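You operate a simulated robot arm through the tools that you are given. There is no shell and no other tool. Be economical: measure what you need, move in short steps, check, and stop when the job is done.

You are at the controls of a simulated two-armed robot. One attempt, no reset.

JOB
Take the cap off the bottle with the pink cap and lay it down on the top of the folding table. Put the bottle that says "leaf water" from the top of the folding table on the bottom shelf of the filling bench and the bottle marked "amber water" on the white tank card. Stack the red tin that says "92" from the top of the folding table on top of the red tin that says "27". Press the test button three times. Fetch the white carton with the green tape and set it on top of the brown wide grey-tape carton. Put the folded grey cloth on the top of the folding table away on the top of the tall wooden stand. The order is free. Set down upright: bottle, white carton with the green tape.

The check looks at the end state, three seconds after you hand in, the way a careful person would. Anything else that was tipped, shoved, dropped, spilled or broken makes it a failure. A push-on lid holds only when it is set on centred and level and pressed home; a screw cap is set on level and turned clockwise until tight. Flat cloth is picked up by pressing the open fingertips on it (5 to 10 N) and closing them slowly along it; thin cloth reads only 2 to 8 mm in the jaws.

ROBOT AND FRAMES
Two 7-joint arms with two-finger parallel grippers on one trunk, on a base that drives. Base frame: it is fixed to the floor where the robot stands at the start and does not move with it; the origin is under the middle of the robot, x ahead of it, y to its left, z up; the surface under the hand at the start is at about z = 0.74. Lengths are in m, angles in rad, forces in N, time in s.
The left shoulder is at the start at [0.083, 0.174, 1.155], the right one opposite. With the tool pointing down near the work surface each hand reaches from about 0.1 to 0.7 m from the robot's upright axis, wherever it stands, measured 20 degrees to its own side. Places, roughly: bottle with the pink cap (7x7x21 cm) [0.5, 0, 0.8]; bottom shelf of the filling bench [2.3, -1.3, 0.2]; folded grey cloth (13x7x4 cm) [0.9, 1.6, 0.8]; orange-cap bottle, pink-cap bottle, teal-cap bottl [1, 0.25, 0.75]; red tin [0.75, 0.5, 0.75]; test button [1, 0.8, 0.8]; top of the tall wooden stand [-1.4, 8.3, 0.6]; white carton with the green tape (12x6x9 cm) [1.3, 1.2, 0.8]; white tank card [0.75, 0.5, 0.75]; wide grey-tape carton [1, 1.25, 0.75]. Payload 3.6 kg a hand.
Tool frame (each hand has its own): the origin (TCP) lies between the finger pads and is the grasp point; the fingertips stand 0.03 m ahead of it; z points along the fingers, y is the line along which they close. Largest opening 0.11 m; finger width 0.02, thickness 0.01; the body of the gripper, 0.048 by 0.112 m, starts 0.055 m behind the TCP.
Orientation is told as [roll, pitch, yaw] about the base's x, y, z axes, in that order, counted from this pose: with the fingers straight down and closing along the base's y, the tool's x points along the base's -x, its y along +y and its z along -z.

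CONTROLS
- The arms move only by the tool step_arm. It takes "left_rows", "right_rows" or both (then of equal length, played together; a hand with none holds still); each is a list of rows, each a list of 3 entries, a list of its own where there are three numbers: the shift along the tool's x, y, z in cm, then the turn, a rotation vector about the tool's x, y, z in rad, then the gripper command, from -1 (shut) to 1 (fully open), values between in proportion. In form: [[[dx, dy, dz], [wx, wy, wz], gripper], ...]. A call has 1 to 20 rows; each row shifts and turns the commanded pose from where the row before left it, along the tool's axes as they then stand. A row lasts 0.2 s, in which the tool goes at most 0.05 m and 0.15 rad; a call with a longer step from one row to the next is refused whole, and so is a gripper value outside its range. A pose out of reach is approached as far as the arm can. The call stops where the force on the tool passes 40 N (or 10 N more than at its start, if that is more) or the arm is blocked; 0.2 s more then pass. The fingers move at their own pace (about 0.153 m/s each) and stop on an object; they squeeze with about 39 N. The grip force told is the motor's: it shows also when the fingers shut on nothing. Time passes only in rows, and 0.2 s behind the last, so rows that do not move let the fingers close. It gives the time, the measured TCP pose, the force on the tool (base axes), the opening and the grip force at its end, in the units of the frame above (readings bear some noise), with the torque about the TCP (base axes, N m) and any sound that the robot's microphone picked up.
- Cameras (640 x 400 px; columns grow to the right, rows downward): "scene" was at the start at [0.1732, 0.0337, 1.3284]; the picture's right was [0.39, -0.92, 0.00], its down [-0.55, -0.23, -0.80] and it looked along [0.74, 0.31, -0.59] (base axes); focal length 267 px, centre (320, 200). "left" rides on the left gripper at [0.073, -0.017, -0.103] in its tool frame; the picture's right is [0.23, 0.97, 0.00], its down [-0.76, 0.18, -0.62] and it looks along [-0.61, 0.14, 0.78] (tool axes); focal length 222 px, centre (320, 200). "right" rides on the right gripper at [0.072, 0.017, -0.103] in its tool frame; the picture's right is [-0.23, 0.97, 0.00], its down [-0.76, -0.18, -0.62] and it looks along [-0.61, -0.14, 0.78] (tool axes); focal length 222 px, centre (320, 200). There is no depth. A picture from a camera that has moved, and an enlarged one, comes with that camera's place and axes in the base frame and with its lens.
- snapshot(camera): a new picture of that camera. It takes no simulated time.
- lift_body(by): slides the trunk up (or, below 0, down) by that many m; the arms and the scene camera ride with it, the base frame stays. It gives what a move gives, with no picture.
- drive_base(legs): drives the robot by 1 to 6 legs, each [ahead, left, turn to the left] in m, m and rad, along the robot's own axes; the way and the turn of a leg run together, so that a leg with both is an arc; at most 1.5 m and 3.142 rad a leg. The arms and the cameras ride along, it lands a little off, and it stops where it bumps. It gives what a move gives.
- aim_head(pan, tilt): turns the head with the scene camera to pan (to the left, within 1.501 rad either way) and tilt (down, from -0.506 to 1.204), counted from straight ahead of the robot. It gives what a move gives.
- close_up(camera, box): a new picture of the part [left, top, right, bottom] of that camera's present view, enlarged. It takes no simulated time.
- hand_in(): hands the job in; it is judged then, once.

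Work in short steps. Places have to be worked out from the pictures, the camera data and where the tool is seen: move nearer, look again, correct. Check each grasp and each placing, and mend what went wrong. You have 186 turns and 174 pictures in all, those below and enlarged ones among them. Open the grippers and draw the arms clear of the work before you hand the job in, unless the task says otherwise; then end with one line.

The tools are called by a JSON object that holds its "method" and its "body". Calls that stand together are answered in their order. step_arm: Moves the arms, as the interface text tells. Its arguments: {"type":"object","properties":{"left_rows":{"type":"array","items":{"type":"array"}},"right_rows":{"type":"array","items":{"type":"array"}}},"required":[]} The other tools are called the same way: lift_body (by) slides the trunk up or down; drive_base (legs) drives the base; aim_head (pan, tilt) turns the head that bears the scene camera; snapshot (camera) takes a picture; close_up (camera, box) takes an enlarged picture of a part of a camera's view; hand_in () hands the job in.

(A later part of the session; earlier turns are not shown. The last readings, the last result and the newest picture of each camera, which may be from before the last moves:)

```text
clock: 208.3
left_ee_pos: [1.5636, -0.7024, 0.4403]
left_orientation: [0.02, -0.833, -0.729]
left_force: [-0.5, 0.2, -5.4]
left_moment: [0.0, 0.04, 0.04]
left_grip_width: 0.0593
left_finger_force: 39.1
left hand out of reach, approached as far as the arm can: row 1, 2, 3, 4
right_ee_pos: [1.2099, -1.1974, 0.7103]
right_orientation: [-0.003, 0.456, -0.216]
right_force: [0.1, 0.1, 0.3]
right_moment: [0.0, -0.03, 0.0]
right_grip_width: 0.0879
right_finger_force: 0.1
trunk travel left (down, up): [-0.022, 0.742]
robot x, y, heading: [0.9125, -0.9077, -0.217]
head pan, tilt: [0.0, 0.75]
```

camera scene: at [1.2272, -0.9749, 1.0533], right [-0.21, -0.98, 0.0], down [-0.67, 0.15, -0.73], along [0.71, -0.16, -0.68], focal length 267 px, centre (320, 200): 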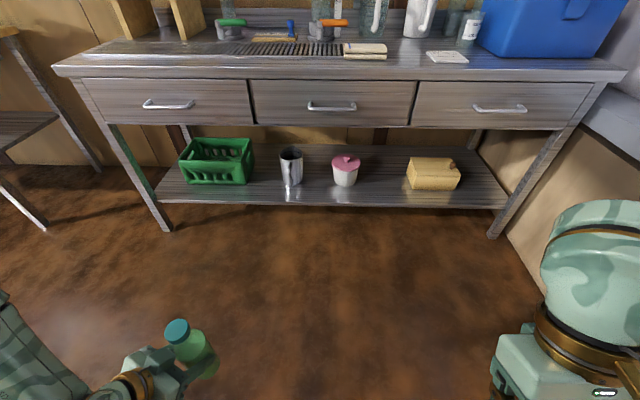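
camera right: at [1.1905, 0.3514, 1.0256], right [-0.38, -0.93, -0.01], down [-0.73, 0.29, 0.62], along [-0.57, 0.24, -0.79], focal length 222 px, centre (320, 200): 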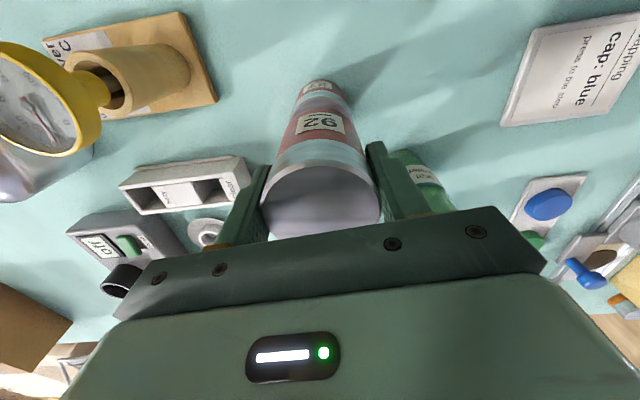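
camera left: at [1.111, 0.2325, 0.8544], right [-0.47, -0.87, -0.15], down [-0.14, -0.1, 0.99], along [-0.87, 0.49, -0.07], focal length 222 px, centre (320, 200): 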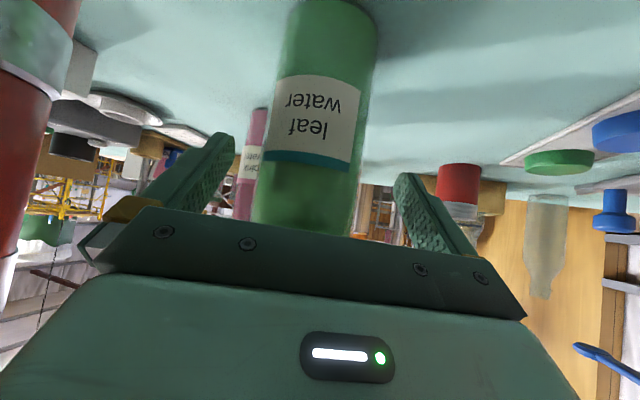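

z≈0.44 seems a joint limit at this pitch. The bottle is capped, so I test in the air whether a flatter hand pitch (−1.2) can go lower.

{"method": "step_arm", "body": {"left_rows": [[[0, 0, 0], [0, -0.12, 0], -0.5], [[0, 0, 0], [0, -0.12, 0], -0.5], [[0, 0, 0], [0, -0.12, 0], -0.5], [[3.1, 0, 1.2], [0, 0, 0], -0.5], [[3.1, 0, 1.2], [0, 0, 0], -0.5], [[3.1, 0, 1.2], [0, 0, 0], -0.5]]}}

{"method": "snapshot", "body": {"camera": "scene"}}

```text
clock: 209.7
left_ee_pos: [1.5341, -0.7351, 0.5114]
left_orientation: [0.039, -1.191, -0.75]
left_force: [0.9, 0.3, -5.7]
left_moment: [0.02, 0.03, -0.01]
left_grip_width: 0.0592
left_finger_force: 38.3
left hand out of reach, approached as far as the arm can: row 1, 2, 3, 4, 5, 6
right_ee_pos: [1.2114, -1.1986, 0.709]
right_orientation: [-0.003, 0.455, -0.214]
right_force: [-0.5, -0.3, -0.6]
right_moment: [0.02, -0.01, 0.02]
right_grip_width: 0.0878
right_finger_force: 0.0
trunk travel left (down, up): [-0.022, 0.742]
robot x, y, heading: [0.9092, -0.9076, -0.215]
head pan, tilt: [0.0, 0.75]
```

```text
68 pictures are left
camera scene: at [1.2272, -0.9748, 1.0533], right [-0.21, -0.98, 0.0], down [-0.67, 0.15, -0.73], along [0.71, -0.16, -0.68], focal length 267 px, centre (320, 200)
```

scene: 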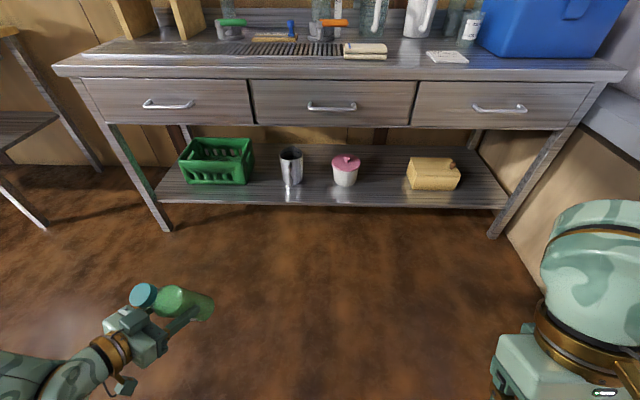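

Flatter is worse; the wrist seems limited to z≈0.575, so steeper pitch goes lower. I test pitch −0.65 with the last bit of trunk travel.

{"method": "lift_body", "body": {"by": -0.022}}

{"method": "step_arm", "body": {"left_rows": [[[0, 0, 0], [0, 0.135, 0], -0.5], [[0, 0, 0], [0, 0.135, 0], -0.5], [[0, 0, 0], [0, 0.135, 0], -0.5], [[0, 0, 0], [0, 0.135, 0], -0.5], [[2.3, 0, 3], [0, 0, 0], -0.5], [[2.3, 0, 3], [0, 0, 0], -0.5], [[2.3, 0, 3], [0, 0, 0], -0.5], [[2.3, 0, 3], [0, 0, 0], -0.5]]}}

```text
clock: 210.4
left_ee_pos: [1.5351, -0.7329, 0.4911]
left_orientation: [0.036, -1.195, -0.748]
left_force: [0.3, 0.3, -4.9]
left_moment: [0.05, 0.06, -0.01]
left_grip_width: 0.0594
left_finger_force: 39.1
right_ee_pos: [1.2141, -1.1982, 0.6837]
right_orientation: [-0.004, 0.487, -0.214]
right_force: [-0.7, 0.2, -0.5]
right_moment: [0.02, -0.01, 0.01]
right_grip_width: 0.0877
right_finger_force: 0.0
trunk travel left (down, up): [0.0, 0.763]
robot x, y, heading: [0.9132, -0.9069, -0.215]
head pan, tilt: [0.0, 0.75]
```

```text
clock: 212.2
left_ee_pos: [1.5363, -0.7277, 0.3779]
left_orientation: [0.018, -0.658, -0.725]
left_force: [-0.1, 0.4, -6.3]
left_moment: [0.05, 0.05, -0.01]
left_grip_width: 0.0593
left_finger_force: 38.9
left hand out of reach, approached as far as the arm can: row 8
right_ee_pos: [1.2154, -1.1986, 0.683]
right_orientation: [-0.004, 0.488, -0.214]
right_force: [0.6, 0.0, 0.4]
right_moment: [0.0, -0.02, 0.02]
right_grip_width: 0.0882
right_finger_force: 0.0
trunk travel left (down, up): [0.0, 0.763]
robot x, y, heading: [0.9156, -0.9067, -0.216]
head pan, tilt: [0.0, 0.75]
```

Pitch −0.65 reaches 0.378, enough if the bottle is held by its cap (TCP≈0.40). So I'll hand the bottle over in the air: right hand takes the cap with that pitch. First raise the trunk and bring the left hand to the meeting place.

{"method": "lift_body", "body": {"by": 0.272}}

{"method": "step_arm", "body": {"left_rows": [[[0, 0, 0], [0, -0.093, 0], -0.5], [[0, 0, 0], [0, -0.093, 0], -0.5], [[-3.2, 0, -2.9], [0, 0, 0], -0.5], [[-3.2, 0, -2.9], [0, 0, 0], -0.5], [[-3.2, 0, -2.9], [0, 0, 0], -0.5], [[-3.2, 0, -2.9], [0, 0, 0], -0.5], [[-3.2, 0, -2.9], [0, 0, 0], -0.5], [[-3.2, 0, -2.9], [0, 0, 0], -0.5], [[-3.2, 0, -2.9], [0, 0, 0], -0.5]]}}

```text
clock: 215.0
left_ee_pos: [1.5701, -0.736, 0.8201]
left_orientation: [0.323, -0.955, -0.948]
left_force: [0.2, 1.2, -6.0]
left_moment: [0.05, 0.1, -0.01]
left_grip_width: 0.0592
left_finger_force: 38.7
right_ee_pos: [1.2152, -1.1985, 0.9553]
right_orientation: [-0.004, 0.486, -0.212]
right_force: [0.5, -0.5, 0.1]
right_moment: [0.0, 0.0, 0.0]
right_grip_width: 0.0881
right_finger_force: 0.0
trunk travel left (down, up): [-0.272, 0.491]
robot x, y, heading: [0.9139, -0.9039, -0.216]
head pan, tilt: [0.0, 0.75]
```

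```text
clock: 217.0
left_ee_pos: [1.452, -0.715, 1.1275]
left_orientation: [0.443, -1.127, -1.087]
left_force: [-1.0, 0.3, -4.3]
left_moment: [0.04, 0.07, -0.04]
left_grip_width: 0.0589
left_finger_force: 38.9
left hand out of reach, approached as far as the arm can: row 1, 2
right_ee_pos: [1.2142, -1.1987, 0.9562]
right_orientation: [-0.004, 0.485, -0.214]
right_force: [0.0, -0.5, -0.4]
right_moment: [0.04, 0.0, 0.0]
right_grip_width: 0.0881
right_finger_force: 0.1
trunk travel left (down, up): [-0.272, 0.491]
robot x, y, heading: [0.9127, -0.9066, -0.218]
head pan, tilt: [0.0, 0.75]
```

The lift twisted the left hand at its limits. I compute the correction to restore pitch −0.84/yaw −0.5 (relative) and move to the meeting place.

{"method": "step_arm", "body": {"left_rows": [[[0, 0, 0], [0.0427, 0.107, -0.0463], -0.5], [[0, 0, 0], [0.0427, 0.107, -0.0463], -0.5], [[0, 0, 0], [0.0427, 0.107, -0.0463], -0.5], [[0, 0, 0], [0, 0, 0], -0.5]]}}

{"method": "step_arm", "body": {"left_rows": [[[2, -2.73, 2.87], [0, 0, 0], -0.5], [[2, -2.73, 2.87], [0, 0, 0], -0.5], [[2, -2.73, 2.87], [0, 0, 0], -0.5], [[2, -2.73, 2.87], [0, 0, 0], -0.5], [[2, -2.73, 2.87], [0, 0, 0], -0.5]]}}

{"method": "snapshot", "body": {"camera": "scene"}}

```text
clock: 218.0
left_ee_pos: [1.4525, -0.7151, 1.1285]
left_orientation: [0.019, -0.872, -0.734]
left_force: [0.0, -0.8, -4.9]
left_moment: [0.04, 0.06, -0.02]
left_grip_width: 0.059
left_finger_force: 39.3
right_ee_pos: [1.214, -1.1998, 0.9572]
right_orientation: [-0.004, 0.487, -0.214]
right_force: [-0.1, -0.3, -0.6]
right_moment: [0.03, -0.03, 0.01]
right_grip_width: 0.0881
right_finger_force: 0.0
trunk travel left (down, up): [-0.272, 0.491]
robot x, y, heading: [0.9128, -0.9046, -0.212]
head pan, tilt: [0.0, 0.75]
```

```text
clock: 219.2
left_ee_pos: [1.3922, -0.8431, 0.9565]
left_orientation: [-0.002, -0.841, -0.712]
left_force: [0.7, -0.9, -5.3]
left_moment: [0.04, 0.05, 0.01]
left_grip_width: 0.0588
left_finger_force: 39.2
right_ee_pos: [1.2151, -1.1997, 0.9557]
right_orientation: [-0.003, 0.489, -0.212]
right_force: [0.7, 0.7, 0.1]
right_moment: [0.02, 0.0, -0.02]
right_grip_width: 0.0882
right_finger_force: 0.0
trunk travel left (down, up): [-0.272, 0.491]
robot x, y, heading: [0.9154, -0.9103, -0.216]
head pan, tilt: [0.0, 0.75]
```

```text
67 pictures are left
camera scene: at [1.0869, -0.9446, 1.3188], right [-0.21, -0.98, 0.0], down [-0.67, 0.15, -0.73], along [0.71, -0.16, -0.68], focal length 267 px, centre (320, 200)
```

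scene: 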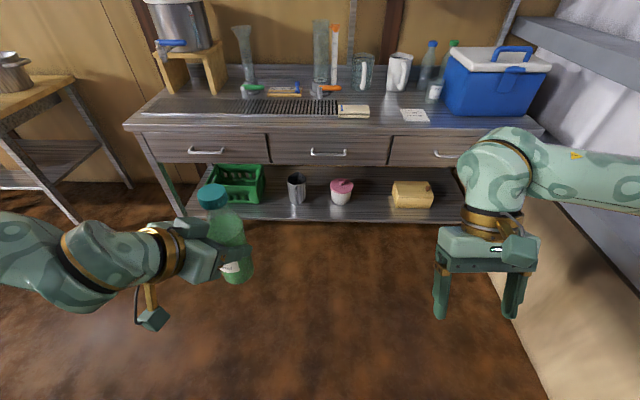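

Handover spot reached; cap is at about (1.398,−0.853,1.056). Now raise the right hand and bring it to pitch −0.65, yaw +0.5 (relative).

{"method": "step_arm", "body": {"right_rows": [[[1.5, 0, -3.5], [0, 0, 0], 0.5], [[1.5, 0, -3.5], [0, 0, 0], 0.5], [[1.5, 0, -3.5], [0, 0, 0], 0.5], [[1.5, 0, -3.5], [0, -0.14, 0], 0.4], [[0, 0, -3], [0, -0.143, 0], 0.4], [[0, 0, 0], [0, -0.143, 0], 0.4], [[0, 0, 0], [0, -0.143, 0], 0.4], [[0, 0, 0], [0, -0.143, 0], 0.4], [[0, 0, 0], [0, -0.143, 0], 0.4], [[0, 0, 0], [0, -0.143, 0], 0.4], [[0, 0, 0], [0, -0.143, 0], 0.4], [[0, 0, 0], [-0.0756, 0, -0.0995], 0.4], [[0, 0, 0], [-0.0756, 0, -0.0995], 0.4], [[0, 0, 0], [-0.0756, 0, -0.0995], 0.4], [[0, 0, 0], [-0.0756, 0, -0.0995], 0.4]]}}

{"method": "snapshot", "body": {"camera": "right"}}

```text
clock: 222.4
left_ee_pos: [1.3917, -0.8424, 0.957]
left_orientation: [0.002, -0.842, -0.715]
left_force: [-0.7, -0.1, -5.2]
left_moment: [0.02, 0.02, 0.03]
left_grip_width: 0.0587
left_finger_force: 38.7
right_ee_pos: [1.2522, -1.2047, 1.1472]
right_orientation: [-0.007, -0.654, 0.294]
right_force: [-0.1, -0.4, -0.8]
right_moment: [0.02, 0.0, -0.02]
right_grip_width: 0.0771
right_finger_force: 0.1
right hand out of reach, approached as far as the arm can: row 11
trunk travel left (down, up): [-0.272, 0.491]
robot x, y, heading: [0.9118, -0.9058, -0.215]
head pan, tilt: [0.0, 0.75]
```

```text
66 pictures are left
camera right: at [1.132, -1.2224, 1.187], right [-0.11, 0.99, 0.13], down [0.27, -0.1, 0.96], along [0.96, 0.14, -0.25], focal length 222 px, centre (320, 200)
```

right: 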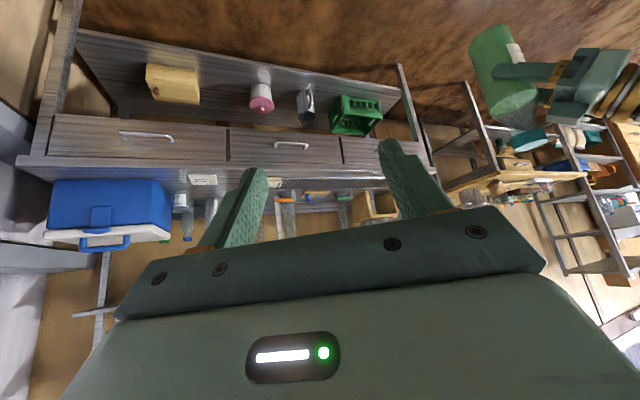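

Orientation right. Move to the pre-grasp 12 cm back from the cap along the tool axis.

{"method": "step_arm", "body": {"right_rows": [[[-1.68, 3.68, 1.22], [0, 0, 0], 0.4], [[-1.68, 3.68, 1.22], [0, 0, 0], 0.4], [[-1.68, 3.68, 1.22], [0, 0, 0], 0.4], [[-1.68, 3.68, 1.22], [0, 0, 0], 0.4], [[-1.68, 3.68, 1.22], [0, 0, 0], 0.4], [[-1.68, 3.68, 1.22], [0, 0, 0], 0.4], [[-1.68, 3.68, 1.22], [0, 0, 0], 0.4], [[-1.68, 3.68, 1.22], [0, 0, 0], 0.4]]}}

{"method": "snapshot", "body": {"camera": "right"}}

{"method": "snapshot", "body": {"camera": "scene"}}

```text
clock: 224.2
left_ee_pos: [1.3912, -0.8417, 0.9574]
left_orientation: [-0.001, -0.844, -0.715]
left_force: [1.1, 0.9, -5.7]
left_moment: [0.03, 0.05, -0.01]
left_grip_width: 0.059
left_finger_force: 38.8
right_ee_pos: [1.3276, -0.8732, 1.15]
right_orientation: [-0.01, -0.652, 0.294]
right_force: [0.1, 0.0, -0.6]
right_moment: [0.02, 0.0, -0.02]
right_grip_width: 0.0769
right_finger_force: 0.1
trunk travel left (down, up): [-0.272, 0.491]
robot x, y, heading: [0.9107, -0.9054, -0.214]
head pan, tilt: [0.0, 0.75]
```

```text
65 pictures are left
camera right: at [1.208, -0.8912, 1.1891], right [-0.1, 0.99, 0.13], down [0.27, -0.1, 0.96], along [0.96, 0.14, -0.25], focal length 222 px, centre (320, 200)
```

right: 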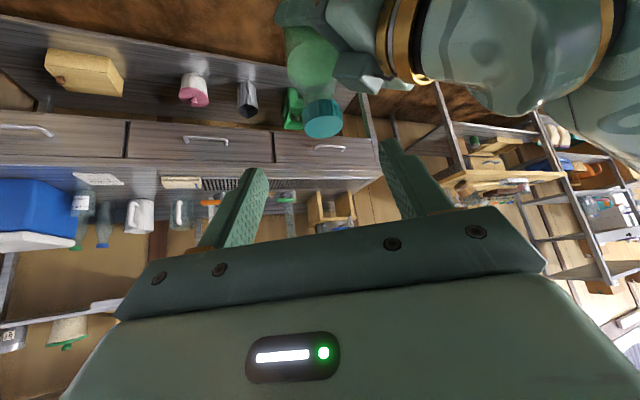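

```text
64 pictures are left
camera scene: at [1.0861, -0.9424, 1.319], right [-0.21, -0.98, 0.0], down [-0.67, 0.14, -0.73], along [0.71, -0.16, -0.68], focal length 267 px, centre (320, 200)
```

scene: 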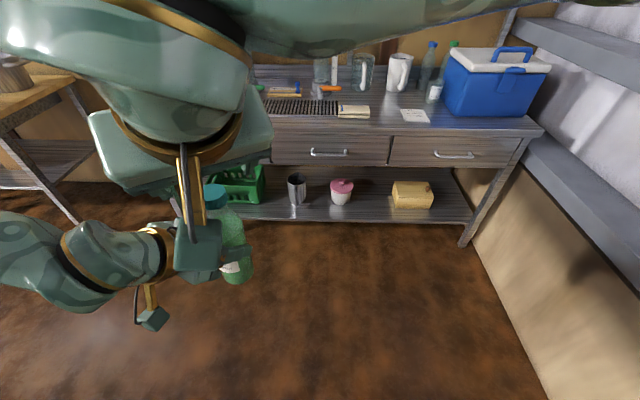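

Cap is centred laterally. Advance 8.5 cm, then look before the last part.

{"method": "step_arm", "body": {"right_rows": [[[0, 0, 3], [0, 0, 0], 0.4], [[0, 0, 3], [0, 0, 0], 0.4], [[0, 0, 2.5], [0, 0, 0], 0.4]]}}

{"method": "snapshot", "body": {"camera": "right"}}

```text
clock: 225.0
left_ee_pos: [1.3914, -0.8434, 0.9568]
left_orientation: [-0.003, -0.841, -0.714]
left_force: [0.4, 0.3, -5.5]
left_moment: [0.04, 0.07, -0.02]
left_grip_width: 0.0588
left_finger_force: 38.8
right_ee_pos: [1.3784, -0.8604, 1.0827]
right_orientation: [-0.008, -0.653, 0.294]
right_force: [0.1, -0.4, -0.7]
right_moment: [0.01, -0.05, 0.0]
right_grip_width: 0.077
right_finger_force: 0.0
trunk travel left (down, up): [-0.272, 0.491]
robot x, y, heading: [0.9147, -0.9033, -0.219]
head pan, tilt: [0.0, 0.75]
```

```text
63 pictures are left
camera right: at [1.2592, -0.8776, 1.1211], right [-0.1, 0.99, 0.13], down [0.27, -0.1, 0.96], along [0.96, 0.14, -0.25], focal length 222 px, centre (320, 200)
```

right: 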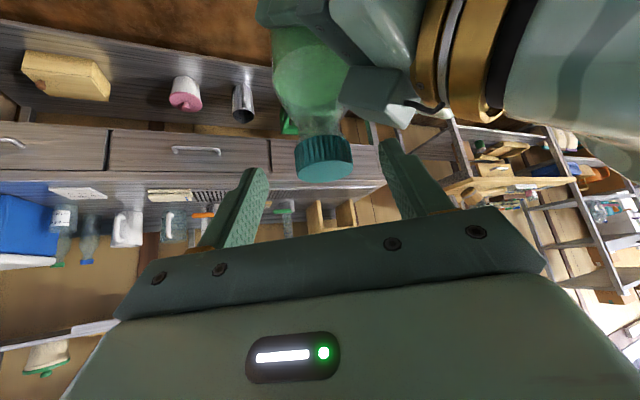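

Advance the last 2.8 cm and close on the cap.

{"method": "step_arm", "body": {"right_rows": [[[0, 0, 1.5], [0, 0, 0], 0.4], [[0, 0, 1.3], [0, 0, 0], 0.2], [[0, 0, 0], [0, 0, 0], 0], [[0, 0, 0], [0, 0, 0], -0.3], [[0, 0, 0], [0, 0, 0], -0.7], [[0, 0, 0], [0, 0, 0], -0.7]]}}

{"method": "snapshot", "body": {"camera": "right"}}

```text
clock: 226.4
left_ee_pos: [1.3905, -0.8444, 0.957]
left_orientation: [-0.001, -0.844, -0.718]
left_force: [1.7, -20.5, -6.6]
left_moment: [0.98, 0.07, -0.59]
left_grip_width: 0.0585
left_finger_force: 39.4
right_ee_pos: [1.3931, -0.8545, 1.0605]
right_orientation: [-0.005, -0.653, 0.295]
right_force: [-1.9, 20.0, 1.5]
right_moment: [1.23, 0.25, 0.55]
right_grip_width: 0.0439
right_finger_force: 39.3
trunk travel left (down, up): [-0.272, 0.491]
robot x, y, heading: [0.9145, -0.9087, -0.217]
head pan, tilt: [0.0, 0.75]
```

```text
62 pictures are left
camera right: at [1.274, -0.8719, 1.0995], right [-0.11, 0.98, 0.13], down [0.27, -0.1, 0.96], along [0.96, 0.14, -0.25], focal length 222 px, centre (320, 200)
```

right: 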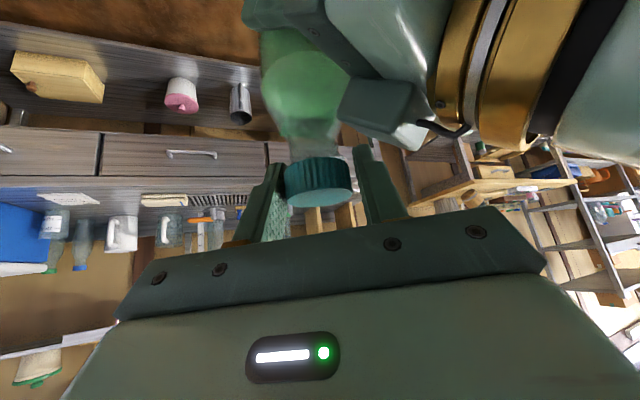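

Width 44 mm with 20 N side force suggests a finger is touching shoulder or the left hand. I open, raise ~1 cm, and re-close.

{"method": "step_arm", "body": {"right_rows": [[[0, 0, 0], [0, 0, 0], 0.2], [[0, 0, 0], [0, 0, 0], 0.2], [[-0.6, 0.15, -0.8], [0, 0, 0], 0.2], [[0, 0, 0], [0, 0, 0], -0.1], [[0, 0, 0], [0, 0, 0], -0.7], [[0, 0, 0], [0, 0, 0], -0.7]]}}

{"method": "close_up", "body": {"camera": "right", "box": [220, 40, 440, 240]}}

```text
clock: 227.8
left_ee_pos: [1.3911, -0.8441, 0.957]
left_orientation: [-0.001, -0.843, -0.715]
left_force: [-0.7, -4.0, -5.3]
left_moment: [0.21, -0.23, -0.38]
left_grip_width: 0.0587
left_finger_force: 38.8
right_ee_pos: [1.3925, -0.8544, 1.07]
right_orientation: [-0.005, -0.65, 0.293]
right_force: [0.1, 3.5, -0.1]
right_moment: [0.19, 0.32, 0.32]
right_grip_width: 0.0421
right_finger_force: 38.4
trunk travel left (down, up): [-0.272, 0.491]
robot x, y, heading: [0.9166, -0.9075, -0.218]
head pan, tilt: [0.0, 0.75]
```

```text
2.00 times, centred on (330, 140) of right
camera zoom: at [1.2733, -0.8717, 1.1091], right [-0.11, 0.99, 0.13], down [0.27, -0.1, 0.96], along [0.96, 0.14, -0.25], focal length 444 px, centre (300, 320)
```

zoom: 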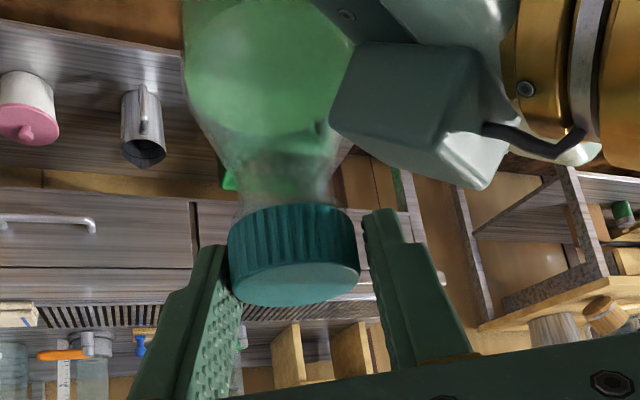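

Now side force is small (3.5 N) with a 42 mm grip on the cap. Release the left hand slowly and check that the right carries the weight.

{"method": "step_arm", "body": {"left_rows": [[[0, 0, 0], [0, 0, 0], 0.3], [[0, 0, 0], [0, 0, 0], 0.7], [[0, 0, 0], [0, 0, 0], 1], [[0, 0, 0], [0, 0, 0], 1]]}}

{"method": "snapshot", "body": {"camera": "left"}}

```text
clock: 228.8
left_ee_pos: [1.3913, -0.8431, 0.9569]
left_orientation: [-0.002, -0.84, -0.714]
left_force: [-0.4, -0.4, 0.1]
left_moment: [0.0, -0.02, 0.01]
left_grip_width: 0.1099
left_finger_force: 0.1
right_ee_pos: [1.3929, -0.8541, 1.0685]
right_orientation: [-0.007, -0.651, 0.292]
right_force: [0.2, 0.7, -0.5]
right_moment: [-0.01, 0.02, 0.04]
right_grip_width: 0.0416
right_finger_force: 38.6
trunk travel left (down, up): [-0.272, 0.491]
robot x, y, heading: [0.913, -0.9064, -0.216]
head pan, tilt: [0.0, 0.75]
```

```text
60 pictures are left
camera left: at [1.2848, -0.7749, 0.9713], right [0.52, 0.83, -0.17], down [0.15, 0.11, 0.98], along [0.84, -0.54, -0.07], focal length 222 px, centre (320, 200)
```

left: 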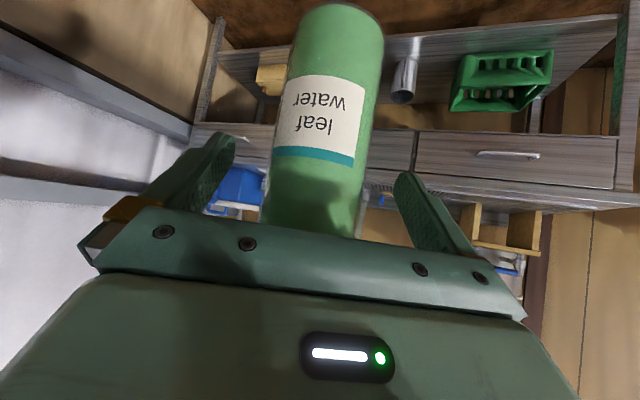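

Weight doesn't show on the right hand yet; re-read with a still row.

{"method": "step_arm", "body": {"right_rows": [[[0, 0, 0], [0, 0, 0], -0.9], [[0, 0, 0], [0, 0, 0], -0.9]]}}

{"method": "snapshot", "body": {"camera": "scene"}}

```text
clock: 229.4
left_ee_pos: [1.3918, -0.8418, 0.957]
left_orientation: [-0.002, -0.841, -0.714]
left_force: [-0.9, -0.5, -0.6]
left_moment: [-0.02, 0.03, -0.03]
left_grip_width: 0.1097
left_finger_force: 0.1
right_ee_pos: [1.3936, -0.8535, 1.0688]
right_orientation: [-0.006, -0.65, 0.293]
right_force: [-0.8, 0.0, 0.0]
right_moment: [-0.01, 0.03, 0.02]
right_grip_width: 0.0419
right_finger_force: 39.0
trunk travel left (down, up): [-0.272, 0.491]
robot x, y, heading: [0.9159, -0.9065, -0.216]
head pan, tilt: [0.0, 0.75]
```

```text
59 pictures are left
camera scene: at [1.0861, -0.9438, 1.319], right [-0.21, -0.98, 0.0], down [-0.67, 0.15, -0.73], along [0.71, -0.16, -0.68], focal length 267 px, centre (320, 200)
```

scene: 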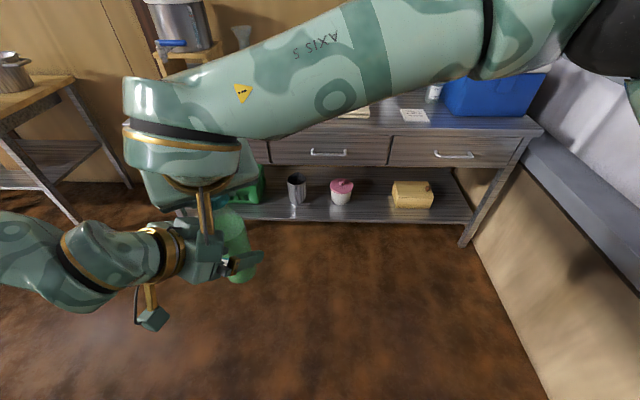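

Bottle hasn't moved. I back the left hand away 3 cm along its axis and read forces again.

{"method": "step_arm", "body": {"left_rows": [[[0.3, 0, -1.5], [0, 0, 0], 1], [[0.3, 0, -1.5], [0, 0, 0], 1]]}}

{"method": "snapshot", "body": {"camera": "left"}}

```text
clock: 230.0
left_ee_pos: [1.3844, -0.8294, 0.9681]
left_orientation: [0.001, -0.841, -0.716]
left_force: [0.0, 0.4, -0.1]
left_moment: [0.01, -0.01, 0.0]
left_grip_width: 0.1101
left_finger_force: 0.0
left hand out of reach, approached as far as the arm can: row 2
right_ee_pos: [1.3925, -0.8552, 1.0686]
right_orientation: [-0.006, -0.651, 0.293]
right_force: [0.8, 1.0, 0.3]
right_moment: [-0.01, 0.06, 0.02]
right_grip_width: 0.0419
right_finger_force: 38.9
trunk travel left (down, up): [-0.272, 0.491]
robot x, y, heading: [0.9079, -0.9056, -0.215]
head pan, tilt: [0.0, 0.75]
```

```text
58 pictures are left
camera left: at [1.278, -0.7607, 0.9832], right [0.53, 0.83, -0.17], down [0.15, 0.11, 0.98], along [0.84, -0.54, -0.07], focal length 222 px, centre (320, 200)
```

left: 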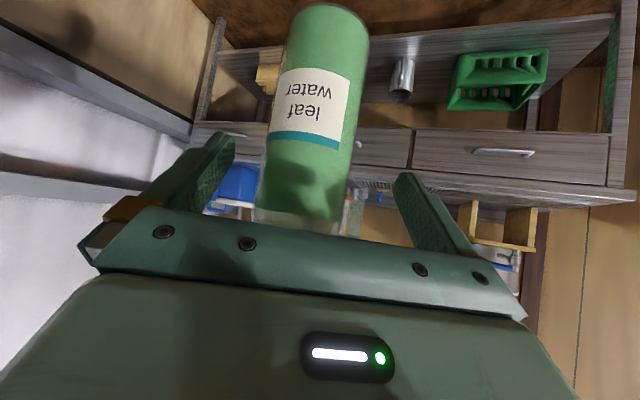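

The bottle stays with the right hand. I move the right hand (with bottle) forward-right out from between the left fingers, checking the reading.

{"method": "step_arm", "body": {"right_rows": [[[-1.41, -2.8, 1.08], [0, 0, 0], -0.9], [[-1.41, -2.8, 1.08], [0, 0, 0], -0.9], [[-1.41, -2.8, 1.08], [0, 0, 0], -0.9], [[-1, -2, 0.8], [0, 0, 0], -0.9]]}}

{"method": "snapshot", "body": {"camera": "left"}}

{"method": "snapshot", "body": {"camera": "scene"}}

```text
clock: 231.0
left_ee_pos: [1.3851, -0.8296, 0.9688]
left_orientation: [-0.001, -0.843, -0.716]
left_force: [-0.1, -0.1, 0.3]
left_moment: [0.0, 0.02, 0.0]
left_grip_width: 0.1104
left_finger_force: 0.1
right_ee_pos: [1.4871, -0.9358, 1.0699]
right_orientation: [-0.006, -0.652, 0.293]
right_force: [1.0, 0.2, 0.0]
right_moment: [0.02, 0.06, 0.02]
right_grip_width: 0.0418
right_finger_force: 39.2
trunk travel left (down, up): [-0.272, 0.491]
robot x, y, heading: [0.9154, -0.9055, -0.212]
head pan, tilt: [0.0, 0.75]
```

```text
57 pictures are left
camera left: at [1.2783, -0.761, 0.9831], right [0.52, 0.83, -0.17], down [0.15, 0.11, 0.98], along [0.84, -0.54, -0.07], focal length 222 px, centre (320, 200)
```

left: 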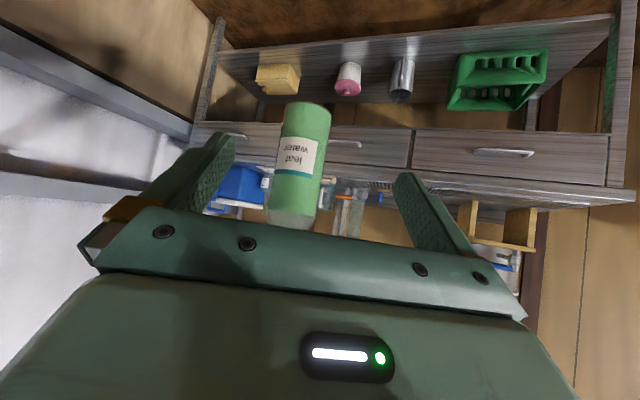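

```text
56 pictures are left
camera scene: at [1.0864, -0.9443, 1.3189], right [-0.21, -0.98, 0.0], down [-0.67, 0.15, -0.73], along [0.71, -0.16, -0.68], focal length 267 px, centre (320, 200)
```

scene: 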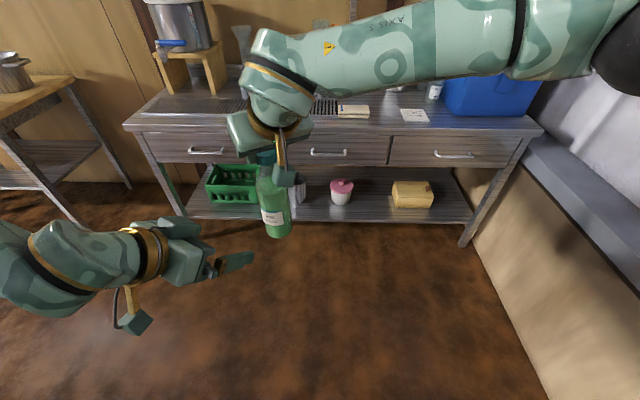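

The bottle hangs upright in the right hand (its force reading is just offset). Now move the right hand out to the right (rel y −0.25) and tuck the left hand back and upright.

{"method": "step_arm", "body": {"right_rows": [[[1.63, -3.71, -1.25], [0, 0, 0], -0.9], [[1.63, -3.71, -1.25], [0, 0, 0], -0.9], [[1.63, -3.71, -1.25], [0, 0, 0], -0.9], [[1.63, -3.71, -1.25], [0, 0, 0], -0.9], [[1.63, -3.71, -1.25], [0, 0, 0], -0.9], [[1.63, -3.71, -1.25], [0, 0, 0], -0.9], [[1.63, -3.71, -1.25], [0, 0, 0], -0.9], [[1.63, -3.71, -1.25], [0, 0, 0], -0.9], [[0, 0, 0], [0, 0, 0], -0.9], [[0, 0, 0], [0, 0, 0], -0.9]], "left_rows": [[[0, 0, -1], [0, 0.14, 0], 0], [[0, 0, -1], [0, 0.14, 0], 0], [[0, 0, -1], [0, 0.14, 0], 0], [[0, 0, -1], [0, 0.14, 0], 0], [[0, 0, -1], [0, 0.14, 0], 0], [[0, 0, -1], [0, 0.14, 0], 0], [[4.6, 1.1, 0], [0, 0, 0], 0], [[4.6, 1.1, 0], [0, 0, 0], 0], [[4.6, 1.1, 0], [0, 0, 0], 0], [[4.6, 1.1, 0], [0, 0, 0], 0]]}}

{"method": "drive_base", "body": {"legs": [[0.3, 0.35, 0]]}}

{"method": "lift_body", "body": {"by": -0.2}}

{"method": "snapshot", "body": {"camera": "scene"}}

```text
clock: 233.2
left_ee_pos: [1.278, -0.6527, 1.0248]
left_orientation: [-0.004, -0.001, -0.718]
left_force: [0.1, 0.7, -0.9]
left_moment: [0.0, 0.0, 0.01]
left_grip_width: 0.0548
left_finger_force: 0.1
left hand out of reach, approached as far as the arm can: row 10
right_ee_pos: [1.4122, -1.2646, 1.0732]
right_orientation: [-0.006, -0.653, 0.295]
right_force: [-0.9, 0.3, -5.5]
right_moment: [0.0, 0.03, 0.01]
right_grip_width: 0.0416
right_finger_force: 38.9
trunk travel left (down, up): [-0.272, 0.491]
robot x, y, heading: [0.9149, -0.9087, -0.215]
head pan, tilt: [0.0, 0.75]
```

```text
clock: 235.9
left_ee_pos: [1.6434, -0.3758, 1.0252]
left_orientation: [-0.004, 0.0, -0.71]
left_force: [-1.0, -0.3, 1.3]
left_moment: [0.01, 0.02, -0.01]
left_grip_width: 0.0551
left_finger_force: 0.1
right_ee_pos: [1.7806, -0.9871, 1.0714]
right_orientation: [-0.008, -0.653, 0.296]
right_force: [0.0, 0.7, -5.5]
right_moment: [0.03, 0.01, -0.01]
right_grip_width: 0.0419
right_finger_force: 38.7
trunk travel left (down, up): [-0.272, 0.491]
robot x, y, heading: [1.2803, -0.6322, -0.209]
head pan, tilt: [0.0, 0.75]
```

```text
clock: 238.1
left_ee_pos: [1.6881, -0.3861, 0.7699]
left_orientation: [-0.125, 0.218, -0.725]
left_force: [0.8, 0.7, 0.3]
left_moment: [0.0, -0.01, -0.03]
left_grip_width: 0.055
left_finger_force: 0.0
right_ee_pos: [1.7811, -0.9873, 0.8725]
right_orientation: [-0.008, -0.65, 0.297]
right_force: [-0.3, 0.3, -4.8]
right_moment: [0.02, 0.05, 0.03]
right_grip_width: 0.0417
right_finger_force: 38.8
trunk travel left (down, up): [-0.072, 0.691]
robot x, y, heading: [1.2764, -0.6358, -0.209]
head pan, tilt: [0.0, 0.75]
```

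```text
55 pictures are left
camera scene: at [1.56, -0.6912, 1.1084], right [-0.21, -0.98, 0.0], down [-0.67, 0.14, -0.73], along [0.71, -0.15, -0.68], focal length 267 px, centre (320, 200)
```

scene: 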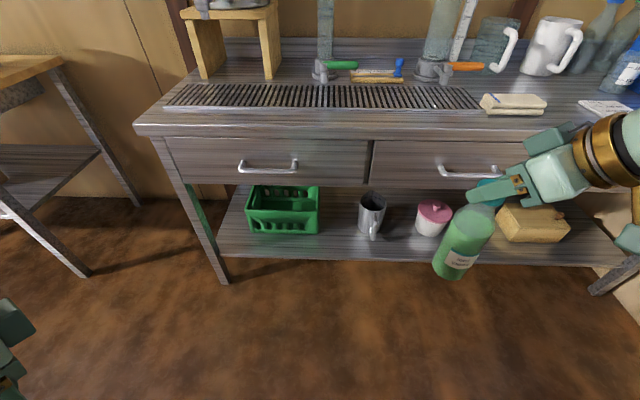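

Right hand now reads the bottle's weight. Lower the rest of the trunk travel and bring the right hand down to z≈0.45 in front of the shelf.

{"method": "lift_body", "body": {"by": -0.072}}

{"method": "step_arm", "body": {"right_rows": [[[2.7, 0, 3.5], [0, 0, 0], -0.9], [[2.7, 0, 3.5], [0, 0, 0], -0.9], [[2.7, 0, 3.5], [0, 0, 0], -0.9], [[2.7, 0, 3.5], [0, 0, 0], -0.9], [[2.7, 0, 3.5], [0, 0, 0], -0.9], [[2.7, 0, 3.5], [0, 0, 0], -0.9], [[2.7, 0, 3.5], [0, 0, 0], -0.9], [[2.2, 0, 2.9], [0, 0, 0], -0.9]]}}

{"method": "snapshot", "body": {"camera": "scene"}}

{"method": "snapshot", "body": {"camera": "right"}}

```text
clock: 239.2
left_ee_pos: [1.7015, -0.3893, 0.6771]
left_orientation: [-0.183, 0.314, -0.739]
left_force: [-0.7, -0.5, -0.7]
left_moment: [0.01, -0.05, 0.0]
left_grip_width: 0.055
left_finger_force: 0.1
right_ee_pos: [1.7797, -0.988, 0.801]
right_orientation: [-0.007, -0.653, 0.298]
right_force: [0.2, 0.0, -5.3]
right_moment: [0.06, 0.07, 0.03]
right_grip_width: 0.0417
right_finger_force: 38.8
trunk travel left (down, up): [0.0, 0.763]
robot x, y, heading: [1.2811, -0.6346, -0.205]
head pan, tilt: [0.0, 0.75]
```

```text
clock: 241.0
left_ee_pos: [1.7011, -0.3889, 0.679]
left_orientation: [-0.184, 0.316, -0.738]
left_force: [0.5, -0.9, -0.1]
left_moment: [0.04, 0.01, -0.02]
left_grip_width: 0.0551
left_finger_force: 0.0
right_ee_pos: [1.7754, -0.9913, 0.4514]
right_orientation: [-0.005, -0.65, 0.297]
right_force: [-0.6, 0.0, -4.9]
right_moment: [0.0, 0.04, 0.01]
right_grip_width: 0.0417
right_finger_force: 38.8
right hand out of reach, approached as far as the arm can: row 8
trunk travel left (down, up): [0.0, 0.763]
robot x, y, heading: [1.2788, -0.6281, -0.211]
head pan, tilt: [0.0, 0.75]
```

```text
54 pictures are left
camera scene: at [1.6055, -0.701, 1.0299], right [-0.21, -0.98, 0.0], down [-0.67, 0.14, -0.73], along [0.71, -0.15, -0.68], focal length 267 px, centre (320, 200)
```

scene: 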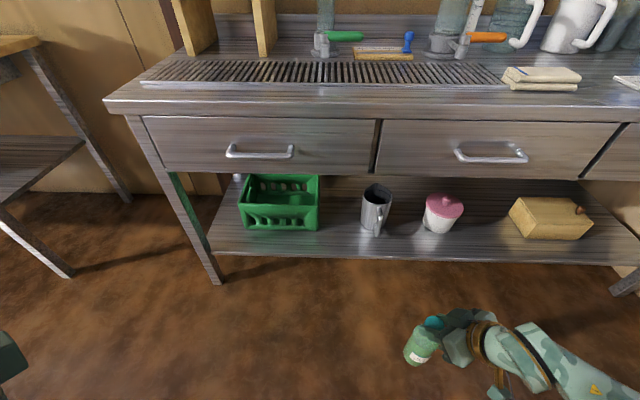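

```text
53 pictures are left
camera right: at [1.656, -1.0097, 0.4913], right [-0.11, 0.98, 0.13], down [0.27, -0.1, 0.96], along [0.96, 0.14, -0.25], focal length 222 px, centre (320, 200)
```

right: 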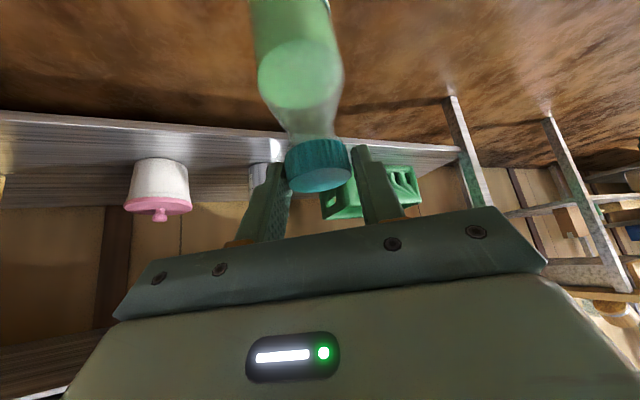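

Close to the lower limit here; test going 6 cm further to the right and 3 cm lower.

{"method": "step_arm", "body": {"right_rows": [[[2.06, -2.63, 0.31], [0, 0, 0], -0.9], [[2.06, -2.63, 0.31], [0, 0, 0], -0.9], [[0, 0, 0], [0, 0, 0], -0.9]]}}

```text
clock: 241.8
left_ee_pos: [1.7028, -0.3878, 0.6785]
left_orientation: [-0.183, 0.317, -0.738]
left_force: [-0.6, 0.9, 0.7]
left_moment: [-0.03, 0.0, -0.02]
left_grip_width: 0.055
left_finger_force: 0.1
right_ee_pos: [1.7627, -1.0516, 0.4243]
right_orientation: [-0.005, -0.651, 0.298]
right_force: [0.1, -0.6, -5.9]
right_moment: [0.02, 0.06, 0.01]
right_grip_width: 0.0417
right_finger_force: 38.7
trunk travel left (down, up): [0.0, 0.763]
robot x, y, heading: [1.2814, -0.6306, -0.207]
head pan, tilt: [0.0, 0.75]
```

Good: z 0.424 reached there. Raise 2 cm for entry, shift the left hand 7 cm outward, and look once before driving in.

{"method": "step_arm", "body": {"right_rows": [[[-1.3, 0, -1.7], [0, 0, 0], -0.9], [[0, 0, 0], [0, 0, 0], -0.9]], "left_rows": [[[2.5, 2.5, 0], [0, 0, 0], 0], [[2.5, 2.5, 0], [0, 0, 0], 0]]}}

{"method": "drive_base", "body": {"legs": [[0, 0.19, 0], [0.22, 0, 0]]}}

{"method": "snapshot", "body": {"camera": "scene"}}

{"method": "snapshot", "body": {"camera": "right"}}

```text
clock: 242.4
left_ee_pos: [1.6956, -0.318, 0.6856]
left_orientation: [-0.184, 0.316, -0.74]
left_force: [-0.5, -0.3, -0.1]
left_moment: [0.0, -0.01, 0.01]
left_grip_width: 0.0549
left_finger_force: 0.1
right_ee_pos: [1.7638, -1.0515, 0.4456]
right_orientation: [-0.005, -0.649, 0.299]
right_force: [0.6, 0.2, -5.0]
right_moment: [0.03, 0.06, -0.02]
right_grip_width: 0.0416
right_finger_force: 39.1
trunk travel left (down, up): [0.0, 0.763]
robot x, y, heading: [1.2785, -0.6296, -0.208]
head pan, tilt: [0.0, 0.75]
```

```text
clock: 245.2
left_ee_pos: [1.9512, -0.1785, 0.6857]
left_orientation: [-0.183, 0.316, -0.741]
left_force: [0.5, -0.1, 0.2]
left_moment: [-0.01, 0.01, 0.0]
left_grip_width: 0.0548
left_finger_force: 0.0
right_ee_pos: [2.0167, -0.9111, 0.4457]
right_orientation: [-0.005, -0.652, 0.293]
right_force: [-0.2, -0.2, -5.6]
right_moment: [0.04, 0.03, 0.0]
right_grip_width: 0.0416
right_finger_force: 39.5
trunk travel left (down, up): [0.0, 0.763]
robot x, y, heading: [1.5323, -0.486, -0.213]
head pan, tilt: [0.0, 0.75]
```

```text
52 pictures are left
camera scene: at [1.8594, -0.5597, 1.0299], right [-0.21, -0.98, 0.0], down [-0.67, 0.14, -0.73], along [0.71, -0.15, -0.68], focal length 267 px, centre (320, 200)
```

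scene: 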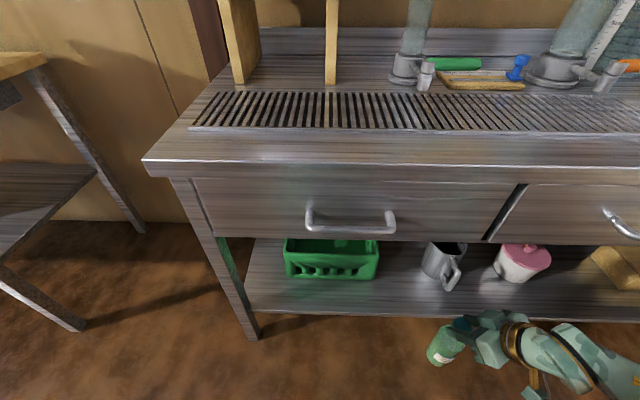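

```text
51 pictures are left
camera right: at [1.8962, -0.9287, 0.4847], right [-0.11, 0.99, 0.13], down [0.27, -0.1, 0.96], along [0.96, 0.14, -0.25], focal length 222 px, centre (320, 200)
```

right: 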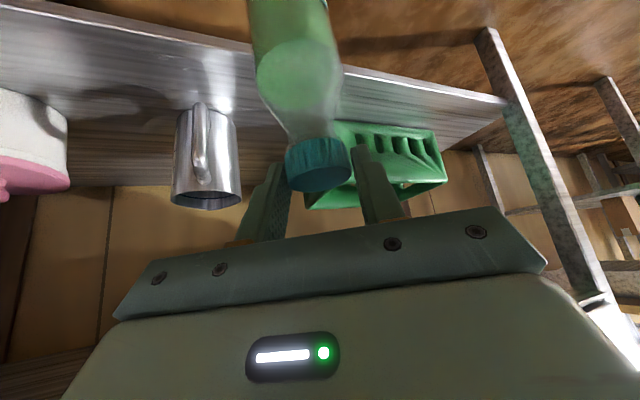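

Bottle is 12 cm in front of the shelf edge, base about 3 cm above shelf level. Lower 1.5 cm and drive in 13 cm, then check.

{"method": "step_arm", "body": {"right_rows": [[[0.9, 0, 1.2], [0, 0, 0], -0.9], [[0, 0, 0], [0, 0, 0], -0.9]]}}

{"method": "drive_base", "body": {"legs": [[0.12, 0.02, 0]]}}

{"method": "snapshot", "body": {"camera": "right"}}

{"method": "close_up", "body": {"camera": "scene", "box": [320, 220, 640, 400]}}

```text
clock: 245.8
left_ee_pos: [1.9516, -0.1781, 0.6857]
left_orientation: [-0.183, 0.317, -0.742]
left_force: [-0.5, -0.1, -0.4]
left_moment: [-0.03, -0.03, 0.02]
left_grip_width: 0.055
left_finger_force: 0.1
right_ee_pos: [2.0152, -0.9108, 0.4305]
right_orientation: [-0.005, -0.652, 0.293]
right_force: [-0.4, -0.2, -5.1]
right_moment: [0.03, 0.05, 0.02]
right_grip_width: 0.0414
right_finger_force: 39.3
trunk travel left (down, up): [0.0, 0.763]
robot x, y, heading: [1.53, -0.4878, -0.216]
head pan, tilt: [0.0, 0.75]
```

```text
clock: 247.1
left_ee_pos: [2.076, -0.1838, 0.6856]
left_orientation: [-0.183, 0.315, -0.744]
left_force: [0.0, 0.1, -0.7]
left_moment: [-0.01, 0.01, 0.03]
left_grip_width: 0.0549
left_finger_force: 0.1
right_ee_pos: [2.138, -0.9171, 0.4302]
right_orientation: [-0.004, -0.65, 0.293]
right_force: [-0.8, 0.4, -5.8]
right_moment: [0.0, 0.07, -0.01]
right_grip_width: 0.0414
right_finger_force: 39.1
trunk travel left (down, up): [0.0, 0.763]
robot x, y, heading: [1.6566, -0.4947, -0.215]
head pan, tilt: [0.0, 0.75]
```

```text
50 pictures are left
camera right: at [2.0187, -0.9355, 0.4699], right [-0.1, 0.99, 0.13], down [0.27, -0.1, 0.96], along [0.96, 0.14, -0.25], focal length 222 px, centre (320, 200)
```

right: 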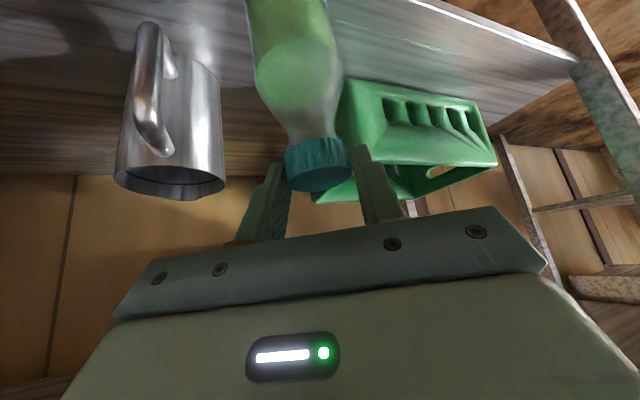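

```text
2.00 times, centred on (480, 310) of scene
camera zoom: at [1.9826, -0.566, 1.0298], right [-0.21, -0.98, 0.0], down [-0.67, 0.14, -0.73], along [0.71, -0.15, -0.68], focal length 534 px, centre (0, -20)
```

zoom: 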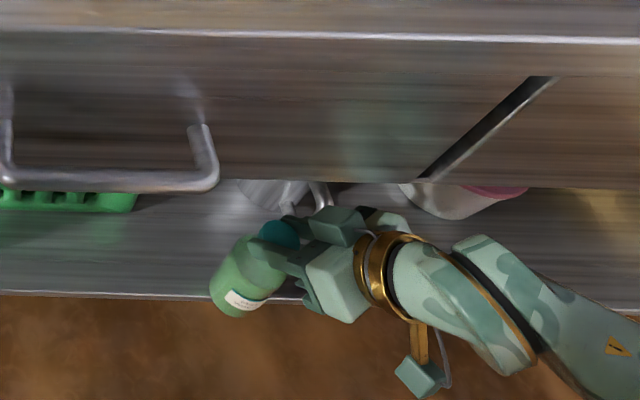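

No contact so far; the bottle's base is just at the edge. Drive 4.5 cm further in.

{"method": "drive_base", "body": {"legs": [[0.045, 0.008, 0]]}}

{"method": "close_up", "body": {"camera": "scene", "box": [320, 220, 640, 400]}}

```text
clock: 248.1
left_ee_pos: [2.1173, -0.1851, 0.6866]
left_orientation: [-0.184, 0.314, -0.745]
left_force: [-0.2, -0.2, -0.2]
left_moment: [0.0, 0.02, 0.03]
left_grip_width: 0.0553
left_finger_force: 0.1
right_ee_pos: [2.1756, -0.9178, 0.4273]
right_orientation: [-0.002, -0.647, 0.298]
right_force: [0.6, 0.1, -1.5]
right_moment: [-0.02, -0.19, -0.01]
right_grip_width: 0.0415
right_finger_force: 39.1
trunk travel left (down, up): [0.0, 0.763]
robot x, y, heading: [1.6981, -0.4927, -0.219]
head pan, tilt: [0.0, 0.75]
stopped in leg 1: the robot was blocked; the commanded pose is now the measured one
```

```text
2.00 times, centred on (480, 310) of scene
camera zoom: at [2.0247, -0.5682, 1.0301], right [-0.21, -0.98, 0.0], down [-0.67, 0.15, -0.73], along [0.71, -0.16, -0.68], focal length 534 px, centre (0, -20)
```

zoom: 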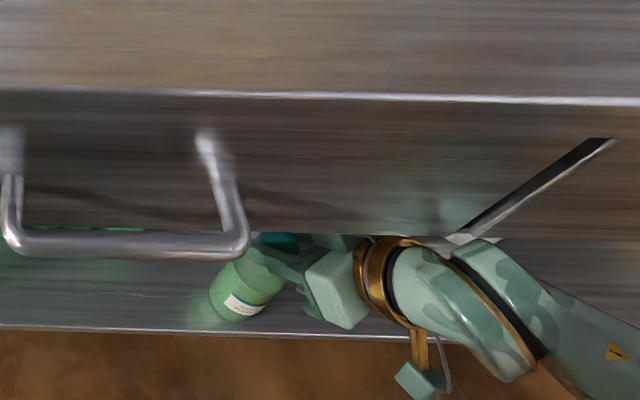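

The wrist just meets the drawer, but the bottle is fully over the shelf (≈5 cm inside). Lower gently onto the shelf.

{"method": "step_arm", "body": {"right_rows": [[[0.3, 0, 0.4], [0, 0, 0], -0.9], [[0.3, 0, 0.4], [0, 0, 0], -0.9]]}}

{"method": "step_arm", "body": {"right_rows": [[[0.2, 0, 0.27], [0, 0, 0], -0.9]]}}

```text
clock: 248.7
left_ee_pos: [2.1176, -0.184, 0.6866]
left_orientation: [-0.182, 0.313, -0.743]
left_force: [-0.2, -0.5, -0.6]
left_moment: [-0.02, 0.02, -0.03]
left_grip_width: 0.0548
left_finger_force: 0.1
right_ee_pos: [2.1782, -0.9177, 0.4225]
right_orientation: [-0.009, -0.657, 0.302]
right_force: [1.7, -0.6, 30.9]
right_moment: [0.19, -0.26, 0.01]
right_grip_width: 0.0418
right_finger_force: 39.0
trunk travel left (down, up): [0.0, 0.763]
robot x, y, heading: [1.6947, -0.4979, -0.217]
head pan, tilt: [0.0, 0.75]
```

```text
clock: 249.1
left_ee_pos: [2.1175, -0.1852, 0.6864]
left_orientation: [-0.183, 0.311, -0.745]
left_force: [0.1, 0.0, 0.5]
left_moment: [0.05, -0.02, 0.0]
left_grip_width: 0.0549
left_finger_force: 0.0
right_ee_pos: [2.1777, -0.918, 0.4172]
right_orientation: [-0.009, -0.653, 0.3]
right_force: [3.3, -0.7, 33.2]
right_moment: [0.16, -0.2, 0.06]
right_grip_width: 0.0421
right_finger_force: 39.2
trunk travel left (down, up): [0.0, 0.763]
robot x, y, heading: [1.6984, -0.499, -0.214]
head pan, tilt: [0.0, 0.75]
```

Bottle stands on the shelf. Ease the load, open wide, and look before backing straight out along the finger direction.

{"method": "step_arm", "body": {"right_rows": [[[-0.2, 0, -0.27], [0, 0, 0], -0.9], [[0, 0, 0], [0, 0, 0], -0.1], [[0, 0, 0], [0, 0, 0], 0.2], [[0, 0, 0], [0, 0, 0], 0.7], [[0, 0, 0], [0, 0, 0], 1], [[0, 0, 0], [0, 0, 0], 1]]}}

{"method": "snapshot", "body": {"camera": "right"}}

```text
clock: 250.5
left_ee_pos: [2.1183, -0.1848, 0.6848]
left_orientation: [-0.184, 0.314, -0.744]
left_force: [0.0, -1.0, -0.4]
left_moment: [-0.01, 0.02, 0.0]
left_grip_width: 0.0552
left_finger_force: 0.1
right_ee_pos: [2.1768, -0.9168, 0.4183]
right_orientation: [-0.002, -0.647, 0.296]
right_force: [0.4, 0.1, -0.7]
right_moment: [0.01, -0.02, 0.01]
right_grip_width: 0.1101
right_finger_force: 0.1
trunk travel left (down, up): [0.0, 0.763]
robot x, y, heading: [1.6992, -0.4944, -0.214]
head pan, tilt: [0.0, 0.75]
```

```text
47 pictures are left
camera right: at [2.0574, -0.9358, 0.4586], right [-0.11, 0.98, 0.14], down [0.27, -0.1, 0.96], along [0.96, 0.14, -0.26], focal length 222 px, centre (320, 200)
```

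right: 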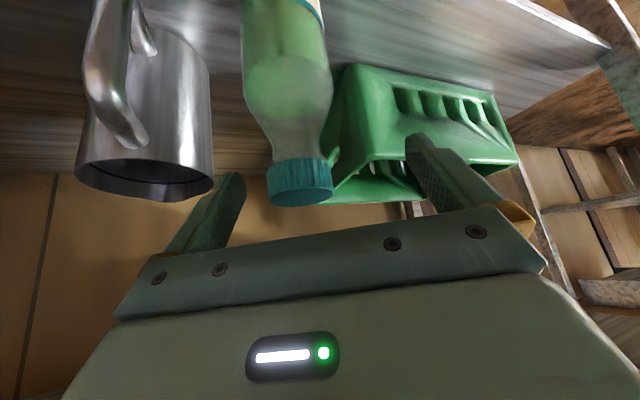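

Bottle stands upright on the shelf, released. Back out along the finger direction.

{"method": "drive_base", "body": {"legs": [[-0.1, -0.05, 0], [-0.35, 0, 0]]}}

{"method": "snapshot", "body": {"camera": "scene"}}

```text
clock: 253.6
left_ee_pos: [1.6686, -0.1382, 0.6858]
left_orientation: [-0.184, 0.314, -0.744]
left_force: [0.4, -0.4, -0.1]
left_moment: [-0.04, -0.01, 0.02]
left_grip_width: 0.0552
left_finger_force: 0.1
right_ee_pos: [1.7264, -0.8695, 0.4183]
right_orientation: [-0.004, -0.646, 0.296]
right_force: [-0.1, -0.1, -0.7]
right_moment: [0.04, 0.01, -0.02]
right_grip_width: 0.1099
right_finger_force: 0.1
trunk travel left (down, up): [0.0, 0.763]
robot x, y, heading: [1.2455, -0.4507, -0.216]
head pan, tilt: [0.0, 0.75]
```

```text
46 pictures are left
camera scene: at [1.5746, -0.5205, 1.0302], right [-0.21, -0.98, 0.0], down [-0.67, 0.15, -0.73], along [0.71, -0.16, -0.68], focal length 267 px, centre (320, 200)
```

scene: 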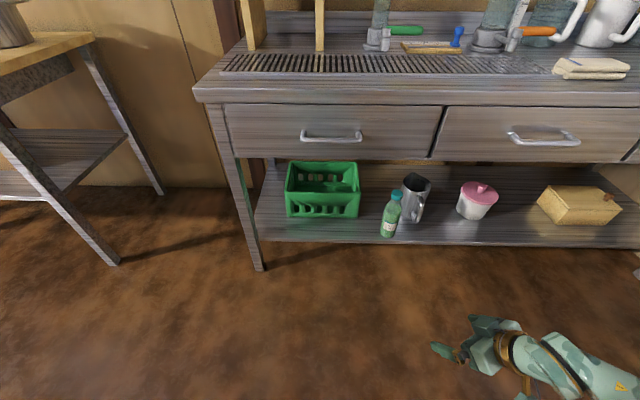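

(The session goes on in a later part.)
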